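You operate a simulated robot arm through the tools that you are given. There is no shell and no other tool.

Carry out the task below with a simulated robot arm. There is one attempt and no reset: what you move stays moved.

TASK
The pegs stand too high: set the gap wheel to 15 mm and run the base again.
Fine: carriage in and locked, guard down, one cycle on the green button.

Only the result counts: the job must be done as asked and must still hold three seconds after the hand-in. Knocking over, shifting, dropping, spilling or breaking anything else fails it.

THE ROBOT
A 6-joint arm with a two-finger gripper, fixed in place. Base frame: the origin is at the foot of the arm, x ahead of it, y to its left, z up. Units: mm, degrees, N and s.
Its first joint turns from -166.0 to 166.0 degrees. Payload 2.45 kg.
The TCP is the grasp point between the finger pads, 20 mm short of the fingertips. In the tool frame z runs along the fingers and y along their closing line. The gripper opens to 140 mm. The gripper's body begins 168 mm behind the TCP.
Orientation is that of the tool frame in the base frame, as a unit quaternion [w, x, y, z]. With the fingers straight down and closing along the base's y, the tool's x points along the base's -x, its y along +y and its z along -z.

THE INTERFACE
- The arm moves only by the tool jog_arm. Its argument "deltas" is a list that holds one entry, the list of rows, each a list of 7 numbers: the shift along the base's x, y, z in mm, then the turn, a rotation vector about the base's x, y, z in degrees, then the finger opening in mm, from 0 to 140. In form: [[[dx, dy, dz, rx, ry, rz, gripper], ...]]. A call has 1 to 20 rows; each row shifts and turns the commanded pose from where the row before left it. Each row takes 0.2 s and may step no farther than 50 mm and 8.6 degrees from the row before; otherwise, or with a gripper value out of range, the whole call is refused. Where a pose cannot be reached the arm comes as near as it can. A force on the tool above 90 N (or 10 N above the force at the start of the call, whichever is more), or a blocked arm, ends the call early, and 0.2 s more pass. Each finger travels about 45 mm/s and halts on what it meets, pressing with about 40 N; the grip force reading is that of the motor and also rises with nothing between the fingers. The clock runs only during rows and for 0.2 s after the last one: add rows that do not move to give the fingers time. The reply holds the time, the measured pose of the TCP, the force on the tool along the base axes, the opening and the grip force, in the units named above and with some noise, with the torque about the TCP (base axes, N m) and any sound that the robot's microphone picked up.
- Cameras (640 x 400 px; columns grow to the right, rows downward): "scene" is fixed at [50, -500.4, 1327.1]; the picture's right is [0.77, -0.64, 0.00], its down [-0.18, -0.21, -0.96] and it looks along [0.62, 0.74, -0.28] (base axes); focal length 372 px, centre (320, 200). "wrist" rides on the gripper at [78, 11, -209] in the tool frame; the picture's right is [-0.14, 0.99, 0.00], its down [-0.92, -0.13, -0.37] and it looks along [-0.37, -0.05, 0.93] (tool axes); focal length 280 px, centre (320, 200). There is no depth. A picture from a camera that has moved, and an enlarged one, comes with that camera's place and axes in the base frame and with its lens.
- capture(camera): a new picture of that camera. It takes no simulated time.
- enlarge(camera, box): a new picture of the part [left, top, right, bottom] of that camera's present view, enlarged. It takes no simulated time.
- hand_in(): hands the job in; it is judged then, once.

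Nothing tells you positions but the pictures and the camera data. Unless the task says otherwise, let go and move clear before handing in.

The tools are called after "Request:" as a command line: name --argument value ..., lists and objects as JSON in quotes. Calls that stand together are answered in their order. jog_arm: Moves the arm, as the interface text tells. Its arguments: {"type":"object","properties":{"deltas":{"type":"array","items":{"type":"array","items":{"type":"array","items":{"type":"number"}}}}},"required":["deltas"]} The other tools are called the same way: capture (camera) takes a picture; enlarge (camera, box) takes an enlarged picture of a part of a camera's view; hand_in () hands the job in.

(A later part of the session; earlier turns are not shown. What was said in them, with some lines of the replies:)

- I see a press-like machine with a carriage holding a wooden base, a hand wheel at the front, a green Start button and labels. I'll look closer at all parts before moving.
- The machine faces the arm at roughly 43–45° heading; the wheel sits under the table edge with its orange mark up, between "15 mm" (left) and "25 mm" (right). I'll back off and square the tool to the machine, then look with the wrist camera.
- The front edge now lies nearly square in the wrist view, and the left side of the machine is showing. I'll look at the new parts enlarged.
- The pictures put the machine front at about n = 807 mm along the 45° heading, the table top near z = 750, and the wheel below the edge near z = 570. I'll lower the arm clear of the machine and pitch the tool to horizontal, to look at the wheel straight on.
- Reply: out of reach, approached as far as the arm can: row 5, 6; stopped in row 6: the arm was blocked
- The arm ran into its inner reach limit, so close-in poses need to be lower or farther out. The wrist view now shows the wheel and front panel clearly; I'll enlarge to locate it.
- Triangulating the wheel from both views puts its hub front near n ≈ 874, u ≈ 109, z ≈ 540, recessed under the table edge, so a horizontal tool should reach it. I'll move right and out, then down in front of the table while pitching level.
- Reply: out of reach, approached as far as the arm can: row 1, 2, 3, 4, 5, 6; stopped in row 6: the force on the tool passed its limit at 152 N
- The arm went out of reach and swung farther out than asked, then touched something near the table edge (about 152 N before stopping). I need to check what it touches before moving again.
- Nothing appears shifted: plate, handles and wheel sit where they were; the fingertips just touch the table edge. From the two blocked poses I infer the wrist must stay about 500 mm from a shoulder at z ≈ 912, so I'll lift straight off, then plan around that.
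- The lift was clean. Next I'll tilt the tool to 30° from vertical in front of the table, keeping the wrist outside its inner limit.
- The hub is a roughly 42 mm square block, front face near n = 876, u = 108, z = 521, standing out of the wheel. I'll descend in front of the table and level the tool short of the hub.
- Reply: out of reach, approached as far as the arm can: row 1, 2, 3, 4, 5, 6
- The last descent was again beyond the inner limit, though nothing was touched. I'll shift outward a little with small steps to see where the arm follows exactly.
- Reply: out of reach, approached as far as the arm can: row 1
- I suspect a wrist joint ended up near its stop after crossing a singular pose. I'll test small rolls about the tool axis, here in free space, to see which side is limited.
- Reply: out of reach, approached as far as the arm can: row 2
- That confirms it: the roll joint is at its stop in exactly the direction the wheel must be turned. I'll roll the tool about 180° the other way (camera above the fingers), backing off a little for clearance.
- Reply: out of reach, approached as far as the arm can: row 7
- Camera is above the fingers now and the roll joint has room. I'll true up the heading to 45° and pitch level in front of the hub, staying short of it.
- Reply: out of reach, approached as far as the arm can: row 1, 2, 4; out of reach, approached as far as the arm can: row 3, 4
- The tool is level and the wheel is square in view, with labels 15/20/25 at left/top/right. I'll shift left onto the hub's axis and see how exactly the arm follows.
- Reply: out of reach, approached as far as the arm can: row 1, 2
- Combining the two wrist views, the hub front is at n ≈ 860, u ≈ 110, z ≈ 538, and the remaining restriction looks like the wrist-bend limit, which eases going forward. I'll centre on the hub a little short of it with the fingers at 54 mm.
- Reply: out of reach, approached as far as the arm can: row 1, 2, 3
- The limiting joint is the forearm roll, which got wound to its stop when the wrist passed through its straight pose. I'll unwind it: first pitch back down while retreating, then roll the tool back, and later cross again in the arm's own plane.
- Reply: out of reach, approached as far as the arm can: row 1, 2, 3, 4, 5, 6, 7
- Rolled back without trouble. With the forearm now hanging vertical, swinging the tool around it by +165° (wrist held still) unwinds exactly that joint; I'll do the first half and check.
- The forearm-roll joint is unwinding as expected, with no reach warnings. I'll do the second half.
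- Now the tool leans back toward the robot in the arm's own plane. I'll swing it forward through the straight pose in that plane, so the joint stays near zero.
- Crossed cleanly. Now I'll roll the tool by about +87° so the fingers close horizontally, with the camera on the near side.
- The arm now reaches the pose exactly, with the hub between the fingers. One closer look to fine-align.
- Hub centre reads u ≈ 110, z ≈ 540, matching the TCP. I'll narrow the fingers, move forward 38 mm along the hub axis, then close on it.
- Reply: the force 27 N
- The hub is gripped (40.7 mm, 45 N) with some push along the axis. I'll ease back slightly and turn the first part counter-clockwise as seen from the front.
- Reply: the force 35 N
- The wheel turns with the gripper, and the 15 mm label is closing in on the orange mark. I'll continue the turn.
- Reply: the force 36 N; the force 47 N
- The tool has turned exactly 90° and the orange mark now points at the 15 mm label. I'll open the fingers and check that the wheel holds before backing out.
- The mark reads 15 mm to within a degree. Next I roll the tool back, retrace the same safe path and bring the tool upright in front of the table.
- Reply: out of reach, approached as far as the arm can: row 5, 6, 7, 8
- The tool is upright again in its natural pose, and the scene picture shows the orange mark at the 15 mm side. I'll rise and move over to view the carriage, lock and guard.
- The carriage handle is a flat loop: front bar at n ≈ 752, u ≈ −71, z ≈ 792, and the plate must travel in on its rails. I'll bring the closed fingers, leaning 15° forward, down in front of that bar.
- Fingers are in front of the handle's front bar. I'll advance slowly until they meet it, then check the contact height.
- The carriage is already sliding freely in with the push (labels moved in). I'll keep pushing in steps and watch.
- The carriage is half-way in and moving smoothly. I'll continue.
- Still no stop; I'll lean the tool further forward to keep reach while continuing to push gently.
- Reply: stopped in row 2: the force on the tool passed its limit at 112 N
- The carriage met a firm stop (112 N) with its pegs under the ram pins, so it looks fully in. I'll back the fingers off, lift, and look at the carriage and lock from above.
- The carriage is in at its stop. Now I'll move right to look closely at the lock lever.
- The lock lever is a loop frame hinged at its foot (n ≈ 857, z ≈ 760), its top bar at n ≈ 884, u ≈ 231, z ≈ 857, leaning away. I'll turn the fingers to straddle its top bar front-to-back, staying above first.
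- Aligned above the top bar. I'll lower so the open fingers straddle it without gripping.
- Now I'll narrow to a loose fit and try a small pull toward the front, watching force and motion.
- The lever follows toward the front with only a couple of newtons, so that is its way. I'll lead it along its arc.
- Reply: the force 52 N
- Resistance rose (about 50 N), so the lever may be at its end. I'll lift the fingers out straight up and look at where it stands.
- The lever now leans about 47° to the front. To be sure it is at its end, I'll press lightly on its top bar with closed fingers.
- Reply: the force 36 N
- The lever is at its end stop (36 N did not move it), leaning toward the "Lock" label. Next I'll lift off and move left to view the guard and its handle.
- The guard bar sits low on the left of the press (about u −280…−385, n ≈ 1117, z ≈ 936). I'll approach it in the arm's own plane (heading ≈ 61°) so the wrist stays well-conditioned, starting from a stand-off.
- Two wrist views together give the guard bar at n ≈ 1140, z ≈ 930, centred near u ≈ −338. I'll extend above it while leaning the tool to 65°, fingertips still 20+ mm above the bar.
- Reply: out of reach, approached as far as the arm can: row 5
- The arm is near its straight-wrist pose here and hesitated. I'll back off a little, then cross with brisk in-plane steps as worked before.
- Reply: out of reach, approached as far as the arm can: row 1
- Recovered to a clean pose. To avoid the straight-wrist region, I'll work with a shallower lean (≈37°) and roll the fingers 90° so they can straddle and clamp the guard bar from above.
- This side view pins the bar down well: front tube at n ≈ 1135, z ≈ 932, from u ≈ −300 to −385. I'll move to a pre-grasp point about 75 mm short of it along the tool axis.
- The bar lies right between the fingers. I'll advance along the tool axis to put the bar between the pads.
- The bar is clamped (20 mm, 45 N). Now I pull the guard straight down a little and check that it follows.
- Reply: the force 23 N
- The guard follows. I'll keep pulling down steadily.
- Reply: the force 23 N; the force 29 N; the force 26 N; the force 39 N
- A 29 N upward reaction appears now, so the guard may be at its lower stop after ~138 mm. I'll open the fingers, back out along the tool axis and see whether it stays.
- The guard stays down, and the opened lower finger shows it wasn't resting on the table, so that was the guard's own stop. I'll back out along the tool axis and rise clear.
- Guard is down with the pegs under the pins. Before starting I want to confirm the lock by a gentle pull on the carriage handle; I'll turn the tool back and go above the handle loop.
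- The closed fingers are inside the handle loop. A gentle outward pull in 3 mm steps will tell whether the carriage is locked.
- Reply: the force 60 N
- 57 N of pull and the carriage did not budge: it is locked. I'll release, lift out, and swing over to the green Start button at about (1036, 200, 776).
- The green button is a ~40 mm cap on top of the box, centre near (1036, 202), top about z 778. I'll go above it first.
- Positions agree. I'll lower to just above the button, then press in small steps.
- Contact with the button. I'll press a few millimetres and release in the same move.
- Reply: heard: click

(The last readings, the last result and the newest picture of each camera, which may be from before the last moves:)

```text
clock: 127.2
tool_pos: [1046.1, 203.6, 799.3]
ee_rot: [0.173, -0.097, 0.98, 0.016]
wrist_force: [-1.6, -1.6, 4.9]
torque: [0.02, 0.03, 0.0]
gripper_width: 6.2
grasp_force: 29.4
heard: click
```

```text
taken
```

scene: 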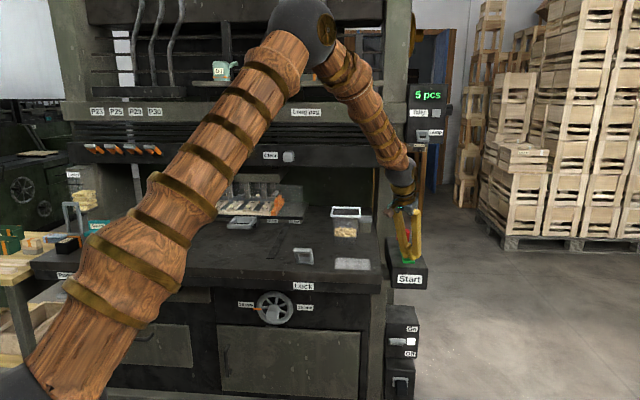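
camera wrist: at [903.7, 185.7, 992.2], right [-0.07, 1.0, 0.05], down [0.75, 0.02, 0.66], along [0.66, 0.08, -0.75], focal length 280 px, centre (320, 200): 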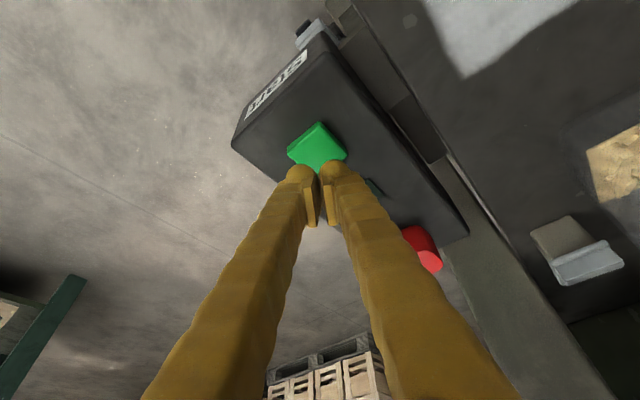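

A click was heard. I'll release straight up and watch the press run.

Request:
jog_arm --deltas '[[[0, 0, 10, 0, 0, 0, 0], [0, 0, 15, 0, 0, 0, 0], [0, 0, 0, 0, 0, 0, 0]]]'

Request:
capture --camera "scene"

Request:
enlarge --camera "scene" --box '[150, 140, 310, 250]'

```text
clock: 128.0
tool_pos: [1048.4, 202.5, 823.9]
ee_rot: [0.173, -0.096, 0.98, 0.016]
wrist_force: [0.6, 0.5, -0.6]
torque: [0.0, 0.03, 0.03]
gripper_width: 0.0
grasp_force: 29.6
```

```text
taken
```

scene: 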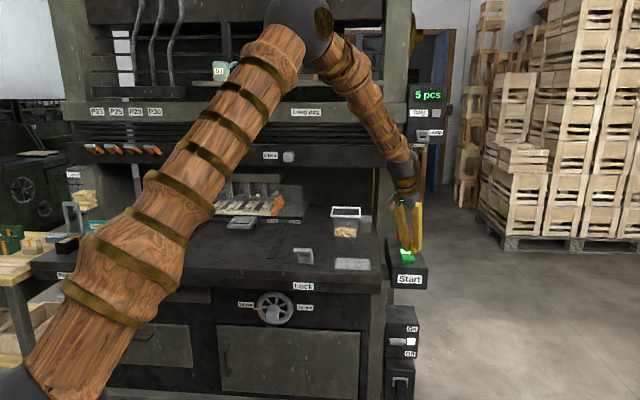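

```text
3.64 times, centred on (230, 195) of scene
camera zoom: at [50.0, -500.4, 1327.1], right [0.77, -0.64, 0.0], down [-0.18, -0.21, -0.96], along [0.62, 0.74, -0.28], focal length 1352 px, centre (647, 218)
```

zoom: 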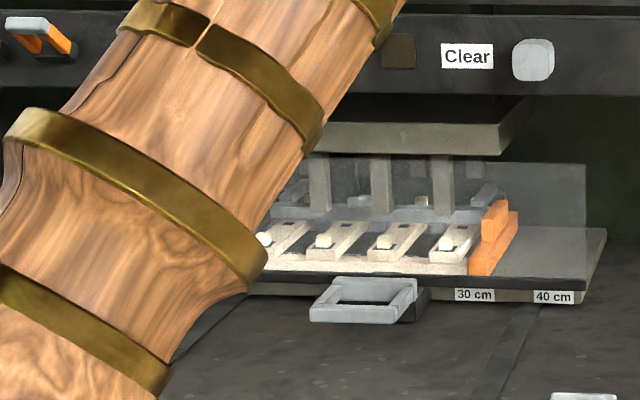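

Request:
enlarge --camera "scene" --box '[360, 200, 460, 290]'

Request:
jog_arm --deltas '[[[0, 0, 10, 0, 0, 0, 0], [0, 0, 0, 0, 0, 0, 0], [0, 0, 0, 0, 0, 0, 0]]]'

Request:
enlarge --camera "scene" --box '[150, 140, 310, 250]'

Request:
enlarge --camera "scene" --box '[360, 60, 480, 150]'

```text
4.44 times, centred on (410, 245) of scene
camera zoom: at [50.0, -500.4, 1327.1], right [0.77, -0.64, 0.0], down [-0.18, -0.21, -0.96], along [0.62, 0.74, -0.28], focal length 1653 px, centre (-80, 0)
```

zoom: 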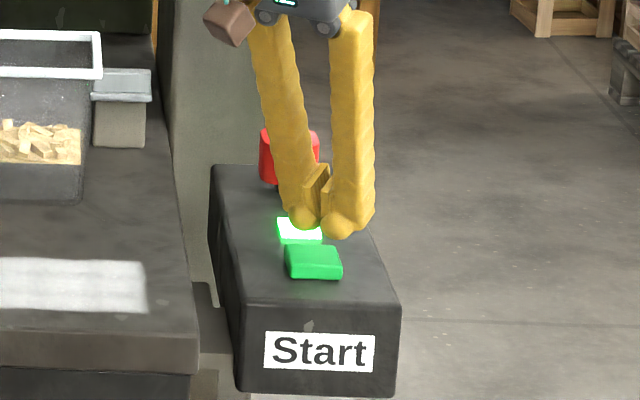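

```text
clock: 128.8
tool_pos: [1047.2, 201.8, 834.4]
ee_rot: [0.173, -0.096, 0.98, 0.017]
wrist_force: [-0.4, -0.8, 0.1]
torque: [-0.05, 0.0, -0.02]
gripper_width: 0.0
grasp_force: 29.5
```

```text
3.64 times, centred on (230, 195) of scene
camera zoom: at [50.0, -500.4, 1327.1], right [0.77, -0.64, 0.0], down [-0.18, -0.21, -0.96], along [0.62, 0.74, -0.28], focal length 1352 px, centre (647, 218)
```

zoom: 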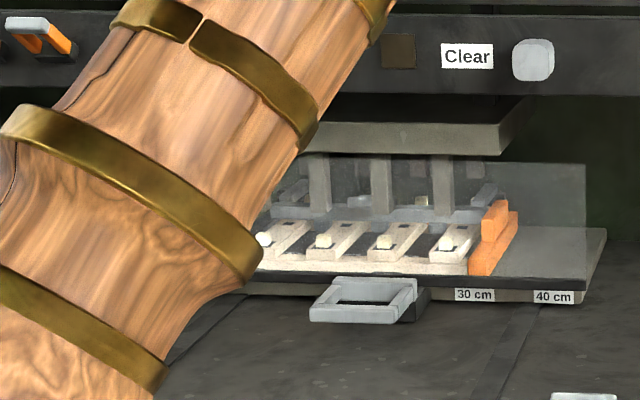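

```text
4.44 times, centred on (420, 105) of scene
camera zoom: at [50.0, -500.4, 1327.1], right [0.77, -0.64, 0.0], down [-0.18, -0.21, -0.96], along [0.62, 0.74, -0.28], focal length 1653 px, centre (-124, 622)
```

zoom: 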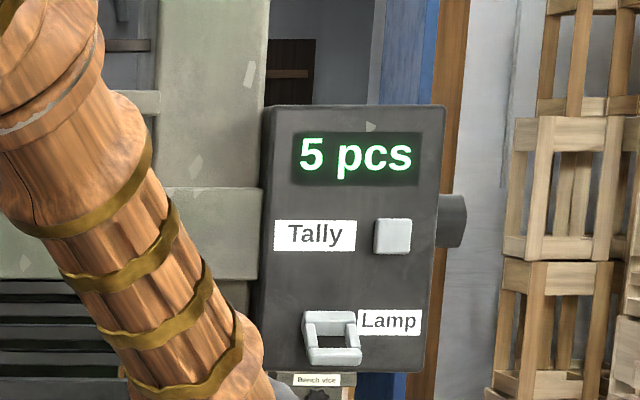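

The green run lamp is lit, so the cycle has started. I'll wait without moving and watch.

Request:
jog_arm --deltas '[[[0, 0, 10, 0, 0, 0, 0], [0, 0, 10, 0, 0, 0, 0], [0, 0, 10, 0, 0, 0, 0], [0, 0, 0, 0, 0, 0, 0], [0, 0, 0, 0, 0, 0, 0]]]'

Request:
enlarge --camera "scene" --box '[150, 140, 310, 250]'

Request:
enlarge --camera "scene" --box '[360, 200, 460, 290]'

```text
clock: 130.0
tool_pos: [1048.1, 202.1, 864.2]
ee_rot: [0.173, -0.096, 0.98, 0.016]
wrist_force: [-0.7, 0.7, 0.2]
torque: [0.01, 0.01, 0.0]
gripper_width: 0.0
grasp_force: 29.6
```

```text
3.64 times, centred on (230, 195) of scene
camera zoom: at [50.0, -500.4, 1327.1], right [0.77, -0.64, 0.0], down [-0.18, -0.21, -0.96], along [0.62, 0.74, -0.28], focal length 1352 px, centre (647, 218)
```

zoom: 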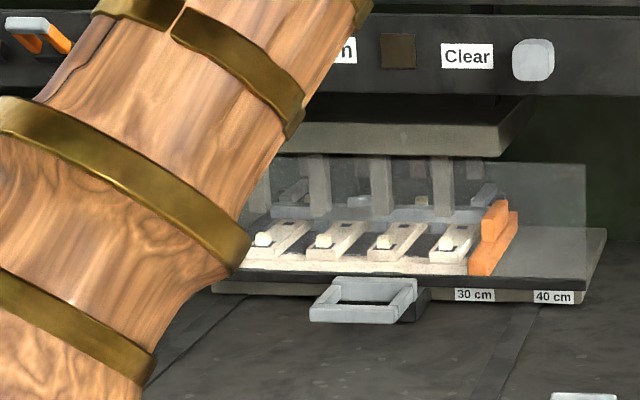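

```text
4.44 times, centred on (410, 245) of scene
camera zoom: at [50.0, -500.4, 1327.1], right [0.77, -0.64, 0.0], down [-0.18, -0.21, -0.96], along [0.62, 0.74, -0.28], focal length 1653 px, centre (-80, 0)
```

zoom: 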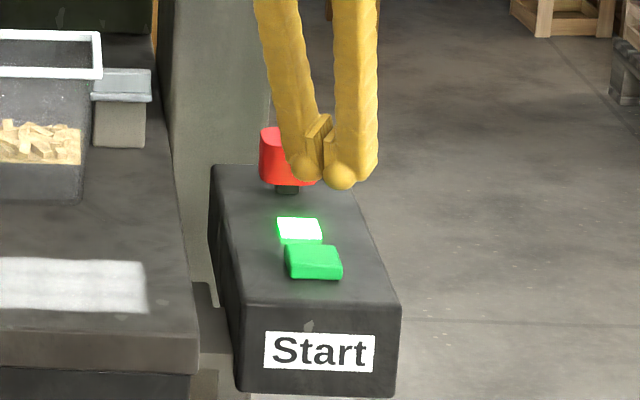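

Request:
enlarge --camera "scene" --box '[200, 170, 300, 232]'

Request:
jog_arm --deltas '[[[0, 0, 10, 0, 0, 0, 0], [0, 0, 10, 0, 0, 0, 0], [0, 0, 0, 0, 0, 0, 0], [0, 0, 0, 0, 0, 0, 0], [0, 0, 0, 0, 0, 0, 0], [0, 0, 0, 0, 0, 0, 0], [0, 0, 0, 0, 0, 0, 0], [0, 0, 0, 0, 0, 0, 0]]]'

Request:
enlarge --camera "scene" --box '[200, 170, 300, 232]'

Request:
capture --camera "scene"

```text
6.40 times, centred on (250, 201) of scene
camera zoom: at [50.0, -500.4, 1327.1], right [0.77, -0.64, 0.0], down [-0.18, -0.21, -0.96], along [0.62, 0.74, -0.28], focal length 2380 px, centre (768, 194)
```

zoom: 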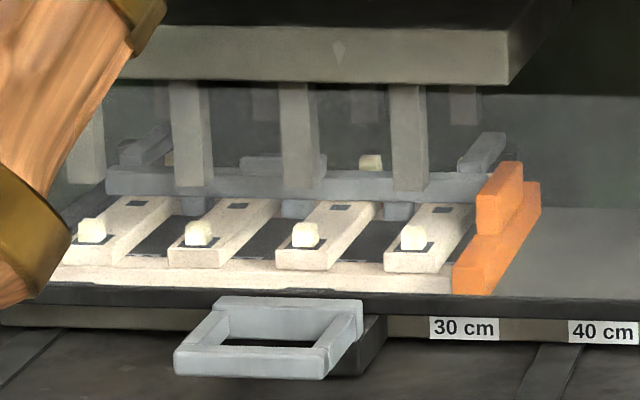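

```text
clock: 131.8
tool_pos: [1049.7, 202.8, 884.6]
ee_rot: [0.173, -0.096, 0.98, 0.016]
wrist_force: [0.2, -0.5, 0.3]
torque: [0.0, -0.02, 0.02]
gripper_width: 0.0
grasp_force: 29.8
```

```text
6.40 times, centred on (250, 201) of scene
camera zoom: at [50.0, -500.4, 1327.1], right [0.77, -0.64, 0.0], down [-0.18, -0.21, -0.96], along [0.62, 0.74, -0.28], focal length 2380 px, centre (768, 194)
```

zoom: 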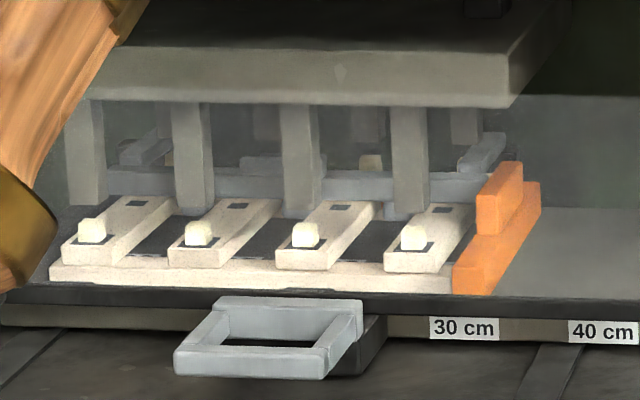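

```text
taken
```

scene: 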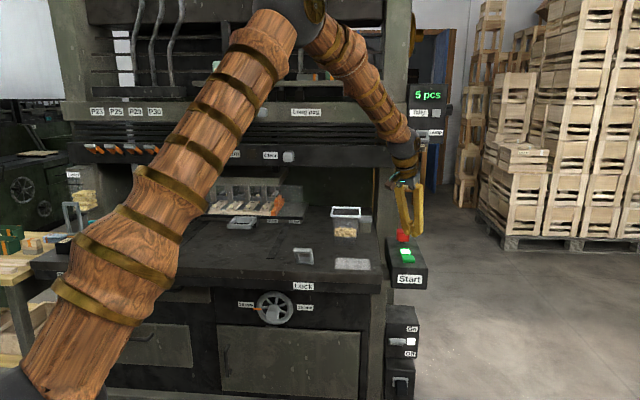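

The ram is coming down slowly. I'll keep waiting through the cycle.

Request:
jog_arm --deltas '[[[0, 0, 0, 0, 0, 0, 0], [0, 0, 0, 0, 0, 0, 0], [0, 0, 0, 0, 0, 0, 0], [0, 0, 0, 0, 0, 0, 0], [0, 0, 0, 0, 0, 0, 0], [0, 0, 0, 0, 0, 0, 0], [0, 0, 0, 0, 0, 0, 0], [0, 0, 0, 0, 0, 0, 0], [0, 0, 0, 0, 0, 0, 0], [0, 0, 0, 0, 0, 0, 0]]]'

Request:
enlarge --camera "scene" --box '[200, 170, 300, 232]'

```text
clock: 134.0
tool_pos: [1047.5, 202.6, 883.9]
ee_rot: [0.173, -0.096, 0.98, 0.016]
wrist_force: [0.0, -0.3, -0.3]
torque: [-0.01, -0.02, 0.0]
gripper_width: 0.0
grasp_force: 29.4
```

```text
6.40 times, centred on (250, 201) of scene
camera zoom: at [50.0, -500.4, 1327.1], right [0.77, -0.64, 0.0], down [-0.18, -0.21, -0.96], along [0.62, 0.74, -0.28], focal length 2380 px, centre (768, 194)
```

zoom: 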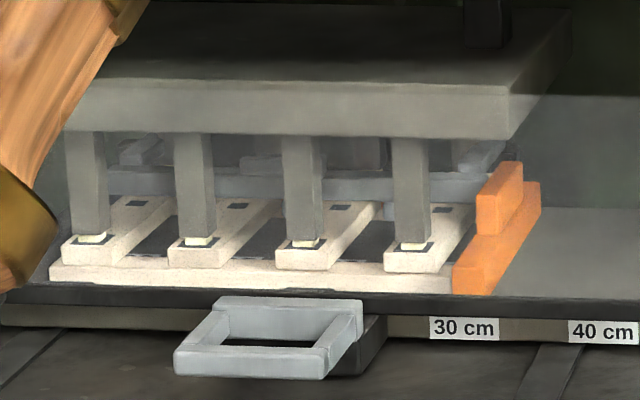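

The pins are pressing the pegs in. I'll wait for the ram to return.

Request:
jog_arm --deltas '[[[0, 0, 0, 0, 0, 0, 0], [0, 0, 0, 0, 0, 0, 0], [0, 0, 0, 0, 0, 0, 0], [0, 0, 0, 0, 0, 0, 0], [0, 0, 0, 0, 0, 0, 0], [0, 0, 0, 0, 0, 0, 0], [0, 0, 0, 0, 0, 0, 0], [0, 0, 0, 0, 0, 0, 0], [0, 0, 0, 0, 0, 0, 0], [0, 0, 0, 0, 0, 0, 0], [0, 0, 0, 0, 0, 0, 0], [0, 0, 0, 0, 0, 0, 0], [0, 0, 0, 0, 0, 0, 0], [0, 0, 0, 0, 0, 0, 0], [0, 0, 0, 0, 0, 0, 0]]]'

Request:
enlarge --camera "scene" --box '[200, 170, 300, 232]'

Request:
capture --camera "scene"

```text
clock: 137.2
tool_pos: [1048.2, 202.1, 883.7]
ee_rot: [0.173, -0.096, 0.98, 0.016]
wrist_force: [0.1, -0.8, 0.2]
torque: [-0.02, 0.01, -0.01]
gripper_width: 0.0
grasp_force: 29.6
```

```text
6.40 times, centred on (250, 201) of scene
camera zoom: at [50.0, -500.4, 1327.1], right [0.77, -0.64, 0.0], down [-0.18, -0.21, -0.96], along [0.62, 0.74, -0.28], focal length 2380 px, centre (768, 194)
```

zoom: 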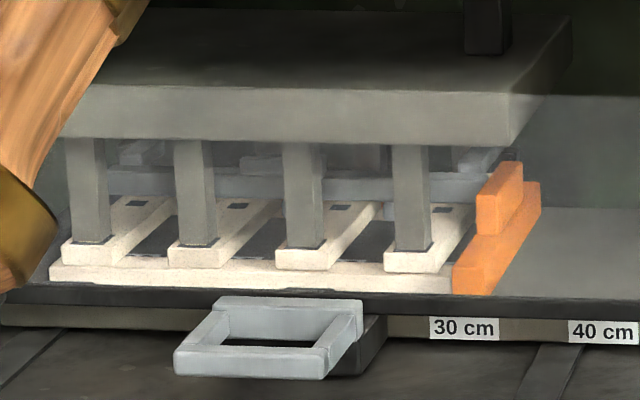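

```text
taken
```

scene: 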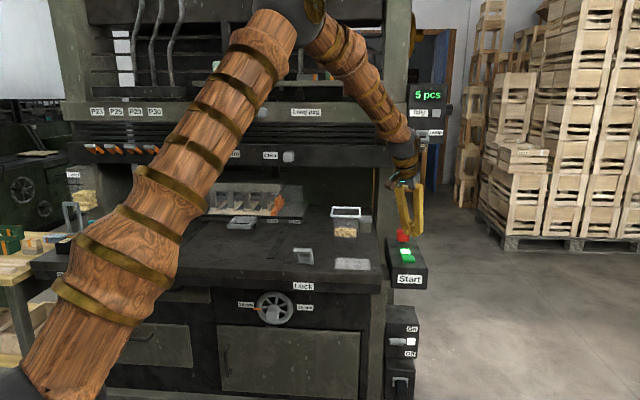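

Request:
jog_arm --deltas '[[[0, 0, 0, 0, 0, 0, 0], [0, 0, 0, 0, 0, 0, 0], [0, 0, 0, 0, 0, 0, 0], [0, 0, 0, 0, 0, 0, 0], [0, 0, 0, 0, 0, 0, 0], [0, 0, 0, 0, 0, 0, 0], [0, 0, 0, 0, 0, 0, 0], [0, 0, 0, 0, 0, 0, 0], [0, 0, 0, 0, 0, 0, 0], [0, 0, 0, 0, 0, 0, 0], [0, 0, 0, 0, 0, 0, 0], [0, 0, 0, 0, 0, 0, 0], [0, 0, 0, 0, 0, 0, 0], [0, 0, 0, 0, 0, 0, 0], [0, 0, 0, 0, 0, 0, 0]]]'

Request:
enlarge --camera "scene" --box '[200, 170, 300, 232]'

Request:
capture --camera "scene"

```text
clock: 140.4
tool_pos: [1047.1, 202.2, 883.5]
ee_rot: [0.172, -0.096, 0.98, 0.016]
wrist_force: [-0.5, 0.1, 0.5]
torque: [0.01, -0.03, 0.03]
gripper_width: 0.0
grasp_force: 28.9
```

```text
6.40 times, centred on (250, 201) of scene
camera zoom: at [50.0, -500.4, 1327.1], right [0.77, -0.64, 0.0], down [-0.18, -0.21, -0.96], along [0.62, 0.74, -0.28], focal length 2380 px, centre (768, 194)
```

zoom: 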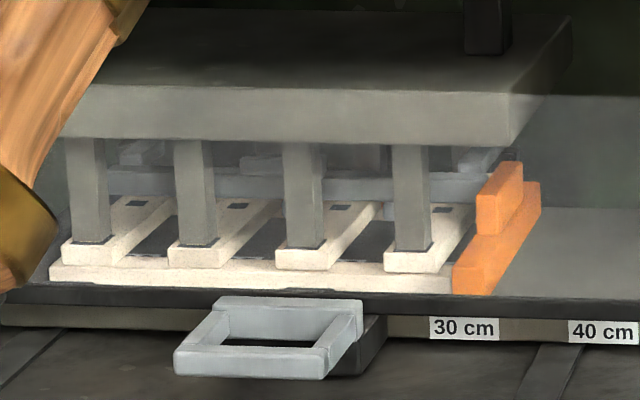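

```text
taken
```

scene: 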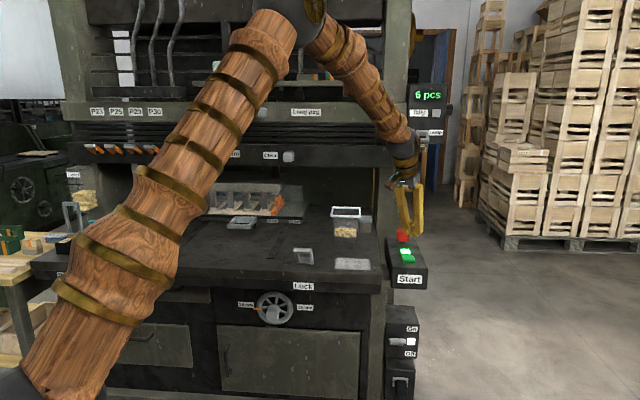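

The tally has gone to 6 pcs. I'll wait for the ram to rise and the lamp to go out.

Request:
jog_arm --deltas '[[[0, 0, 0, 0, 0, 0, 0], [0, 0, 0, 0, 0, 0, 0], [0, 0, 0, 0, 0, 0, 0], [0, 0, 0, 0, 0, 0, 0], [0, 0, 0, 0, 0, 0, 0], [0, 0, 0, 0, 0, 0, 0], [0, 0, 0, 0, 0, 0, 0], [0, 0, 0, 0, 0, 0, 0], [0, 0, 0, 0, 0, 0, 0], [0, 0, 0, 0, 0, 0, 0], [0, 0, 0, 0, 0, 0, 0], [0, 0, 0, 0, 0, 0, 0], [0, 0, 0, 0, 0, 0, 0], [0, 0, 0, 0, 0, 0, 0], [0, 0, 0, 0, 0, 0, 0], [0, 0, 0, 0, 0, 0, 0], [0, 0, 0, 0, 0, 0, 0], [0, 0, 0, 0, 0, 0, 0], [0, 0, 0, 0, 0, 0, 0], [0, 0, 0, 0, 0, 0, 0]]]'

Request:
enlarge --camera "scene" --box '[200, 170, 300, 232]'

Request:
capture --camera "scene"

```text
clock: 144.6
tool_pos: [1048.2, 202.6, 882.7]
ee_rot: [0.174, -0.096, 0.98, 0.016]
wrist_force: [0.8, 0.5, 0.0]
torque: [0.0, -0.02, 0.0]
gripper_width: 0.2
grasp_force: 29.7
```

```text
6.40 times, centred on (250, 201) of scene
camera zoom: at [50.0, -500.4, 1327.1], right [0.77, -0.64, 0.0], down [-0.18, -0.21, -0.96], along [0.62, 0.74, -0.28], focal length 2380 px, centre (768, 194)
```

zoom: 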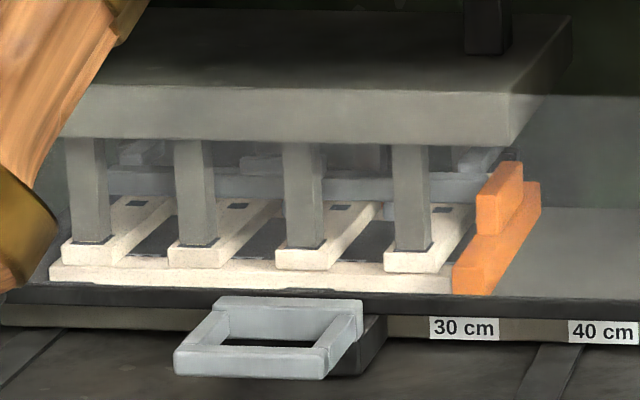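

```text
taken
```

scene: 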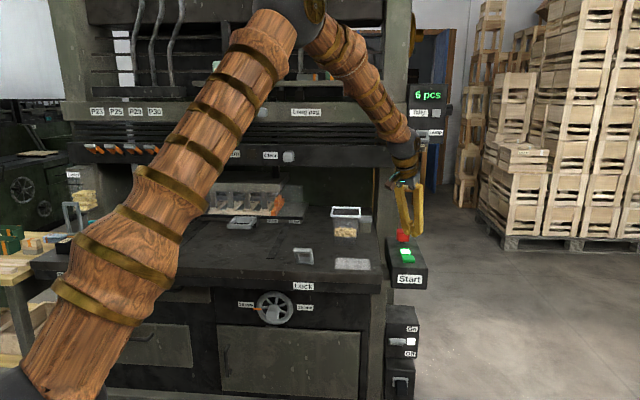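

The ram is still dwelling at the bottom. Meanwhile I'll move the arm clear, up and back from the control box.

Request:
jog_arm --deltas '[[[0, 0, 30, 0, 0, 0, 0], [-10, 0, 30, 0, 0, 0, 0], [-30, 5, 20, 0, 0, 0, 0], [-35, 10, 5, 0, 0, 0, 0], [-35, 10, 0, 0, 0, 0, 0], [-35, 10, 0, 0, 0, 0, 0], [-35, 10, 0, 0, 0, 0, 0], [-35, 10, 0, 0, 0, 0, 0], [-35, 0, 0, 0, 0, 0, 0], [0, 0, 0, 0, 0, 0, 0], [0, 0, 0, 0, 0, 0, 0], [0, 0, 0, 0, 0, 0, 0], [0, 0, 0, 0, 0, 0, 0], [0, 0, 0, 0, 0, 0, 0], [0, 0, 0, 0, 0, 0, 0], [0, 0, 0, 0, 0, 0, 0], [0, 0, 0, 0, 0, 0, 0], [0, 0, 0, 0, 0, 0, 0], [0, 0, 0, 0, 0, 0, 0], [0, 0, 0, 0, 0, 0, 0]]]'

Request:
enlarge --camera "scene" --box '[200, 170, 300, 232]'

Request:
capture --camera "scene"

```text
clock: 148.8
tool_pos: [798.1, 257.9, 968.1]
ee_rot: [0.172, -0.095, 0.98, 0.015]
wrist_force: [0.2, -0.4, -0.3]
torque: [0.01, -0.02, 0.0]
gripper_width: 0.0
grasp_force: 29.0
```

```text
6.40 times, centred on (250, 201) of scene
camera zoom: at [50.0, -500.4, 1327.1], right [0.77, -0.64, 0.0], down [-0.18, -0.21, -0.96], along [0.62, 0.74, -0.28], focal length 2380 px, centre (768, 194)
```

zoom: 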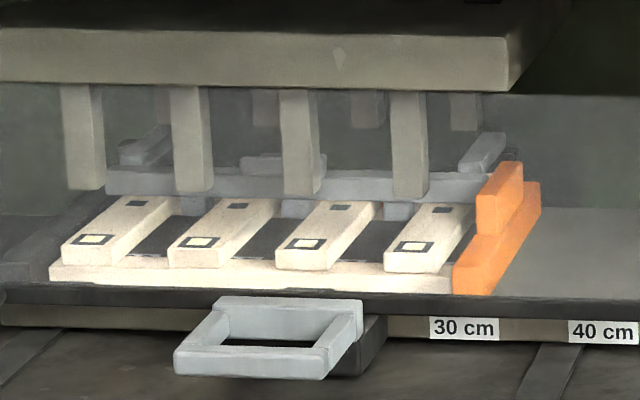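

```text
taken
```

scene: 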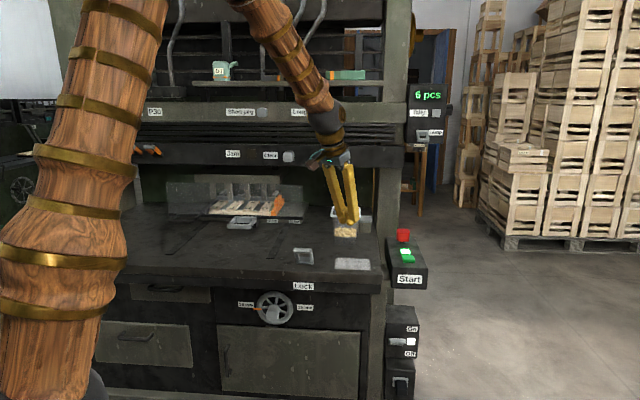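

The ram is going back up and the pegs sit flush now. I'll let the cycle finish and check everything once more.

Request:
jog_arm --deltas '[[[-20, 10, 15, 0, 0, 0, 0], [-30, 15, 20, 0, 0, 0, 0], [-30, 15, 20, 0, 0, 0, 0], [-30, 15, 20, 0, 0, 0, 0], [-30, 15, 10, 0, 0, 0, 0], [0, 0, 0, 0, 0, 0, 20], [0, 0, 0, 0, 0, 0, 40], [0, 0, 0, 0, 0, 0, 40], [0, 0, 0, 0, 0, 0, 40], [0, 0, 0, 0, 0, 0, 40], [0, 0, 0, 0, 0, 0, 40], [0, 0, 0, 0, 0, 0, 40], [0, 0, 0, 0, 0, 0, 40], [0, 0, 0, 0, 0, 0, 40], [0, 0, 0, 0, 0, 0, 40], [0, 0, 0, 0, 0, 0, 40], [0, 0, 0, 0, 0, 0, 40], [0, 0, 0, 0, 0, 0, 40], [0, 0, 0, 0, 0, 0, 40], [0, 0, 0, 0, 0, 0, 40]]]'

Request:
capture --camera "scene"

Request:
enlarge --camera "scene" --box '[150, 140, 310, 240]'

Request:
enlarge --camera "scene" --box '[360, 200, 460, 290]'

Request:
enlarge --camera "scene" --box '[220, 240, 340, 345]'

```text
clock: 153.0
tool_pos: [659.7, 325.6, 1055.6]
ee_rot: [0.173, -0.095, 0.98, 0.016]
wrist_force: [1.1, -0.6, 0.5]
torque: [0.04, -0.01, 0.01]
gripper_width: 39.9
grasp_force: 0.1
```

```text
taken
```

scene: 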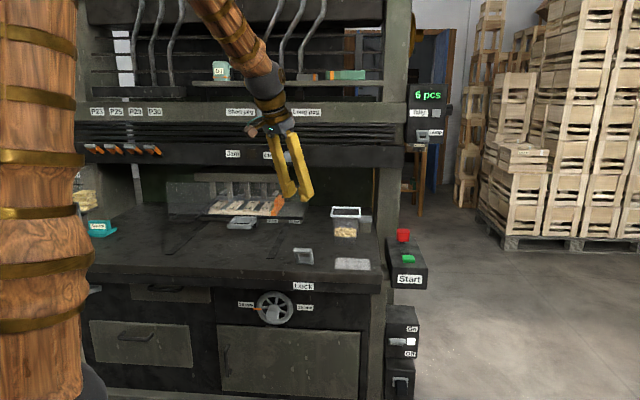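

```text
4.00 times, centred on (230, 190) of scene
camera zoom: at [50.0, -500.4, 1327.1], right [0.77, -0.64, 0.0], down [-0.18, -0.21, -0.96], along [0.62, 0.74, -0.28], focal length 1487 px, centre (680, 240)
```

zoom: 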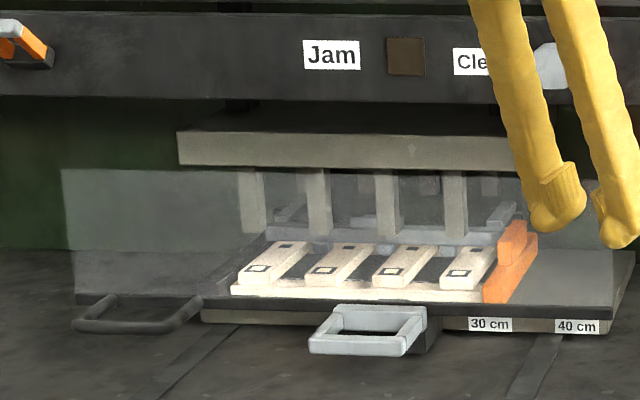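

```text
4.44 times, centred on (410, 245) of scene
camera zoom: at [50.0, -500.4, 1327.1], right [0.77, -0.64, 0.0], down [-0.18, -0.21, -0.96], along [0.62, 0.74, -0.28], focal length 1653 px, centre (-80, 0)
```

zoom: 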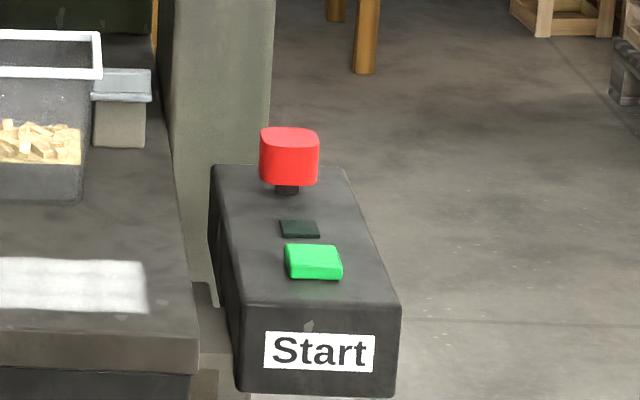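

```text
3.81 times, centred on (280, 292) of scene
camera zoom: at [50.0, -500.4, 1327.1], right [0.77, -0.64, 0.0], down [-0.18, -0.21, -0.96], along [0.62, 0.74, -0.28], focal length 1416 px, centre (472, -152)
```

zoom: 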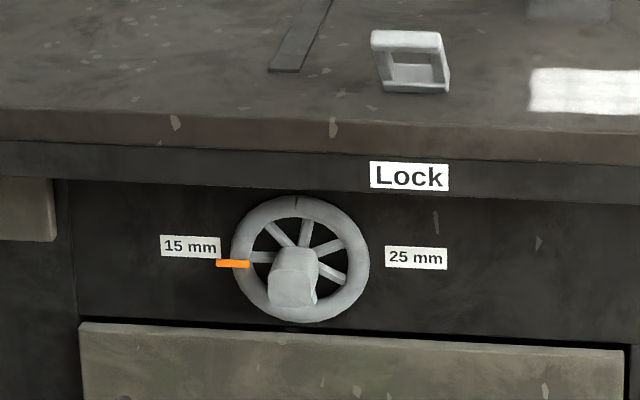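

The cycle is finished. The ram is back up, the run lamp is out, there is no jam and the tally reads 6. The pegs are pressed down, the wheel reads 15 mm, the carriage is in and locked, the guard is down, and the arm is clear. I'm handing the job in.

Request:
hand_in

```text
The job is handed in.
```

I set the gap wheel to 15 mm and ran the base through one press cycle, and the pegs now sit flush with the boards. The job is handed in.

- **Gap wheel:** turned a quarter-turn left from 20 mm, so the orange mark points at the 15 mm label.
- **Carriage:** pushed in to its stop with the lock lever pulled over. A test pull of about 57 N on the handle did not move it.
- **Guard:** pulled down to its lower stop, and it has stayed there.
- **Cycle:** one press on the green button. The ram came down, pressed the pegs and went back up, and the tally went from 5 to 6 with no jam light.

**Hard contacts:** early on, the fingers hit something at the table edge with about 152 N; the pictures afterwards showed nothing moved. The carriage reached its stop at about 112 N.

I saw nothing else shifted or knocked over, and the arm is clear of the machine. The carriage is still in and locked with the guard down.
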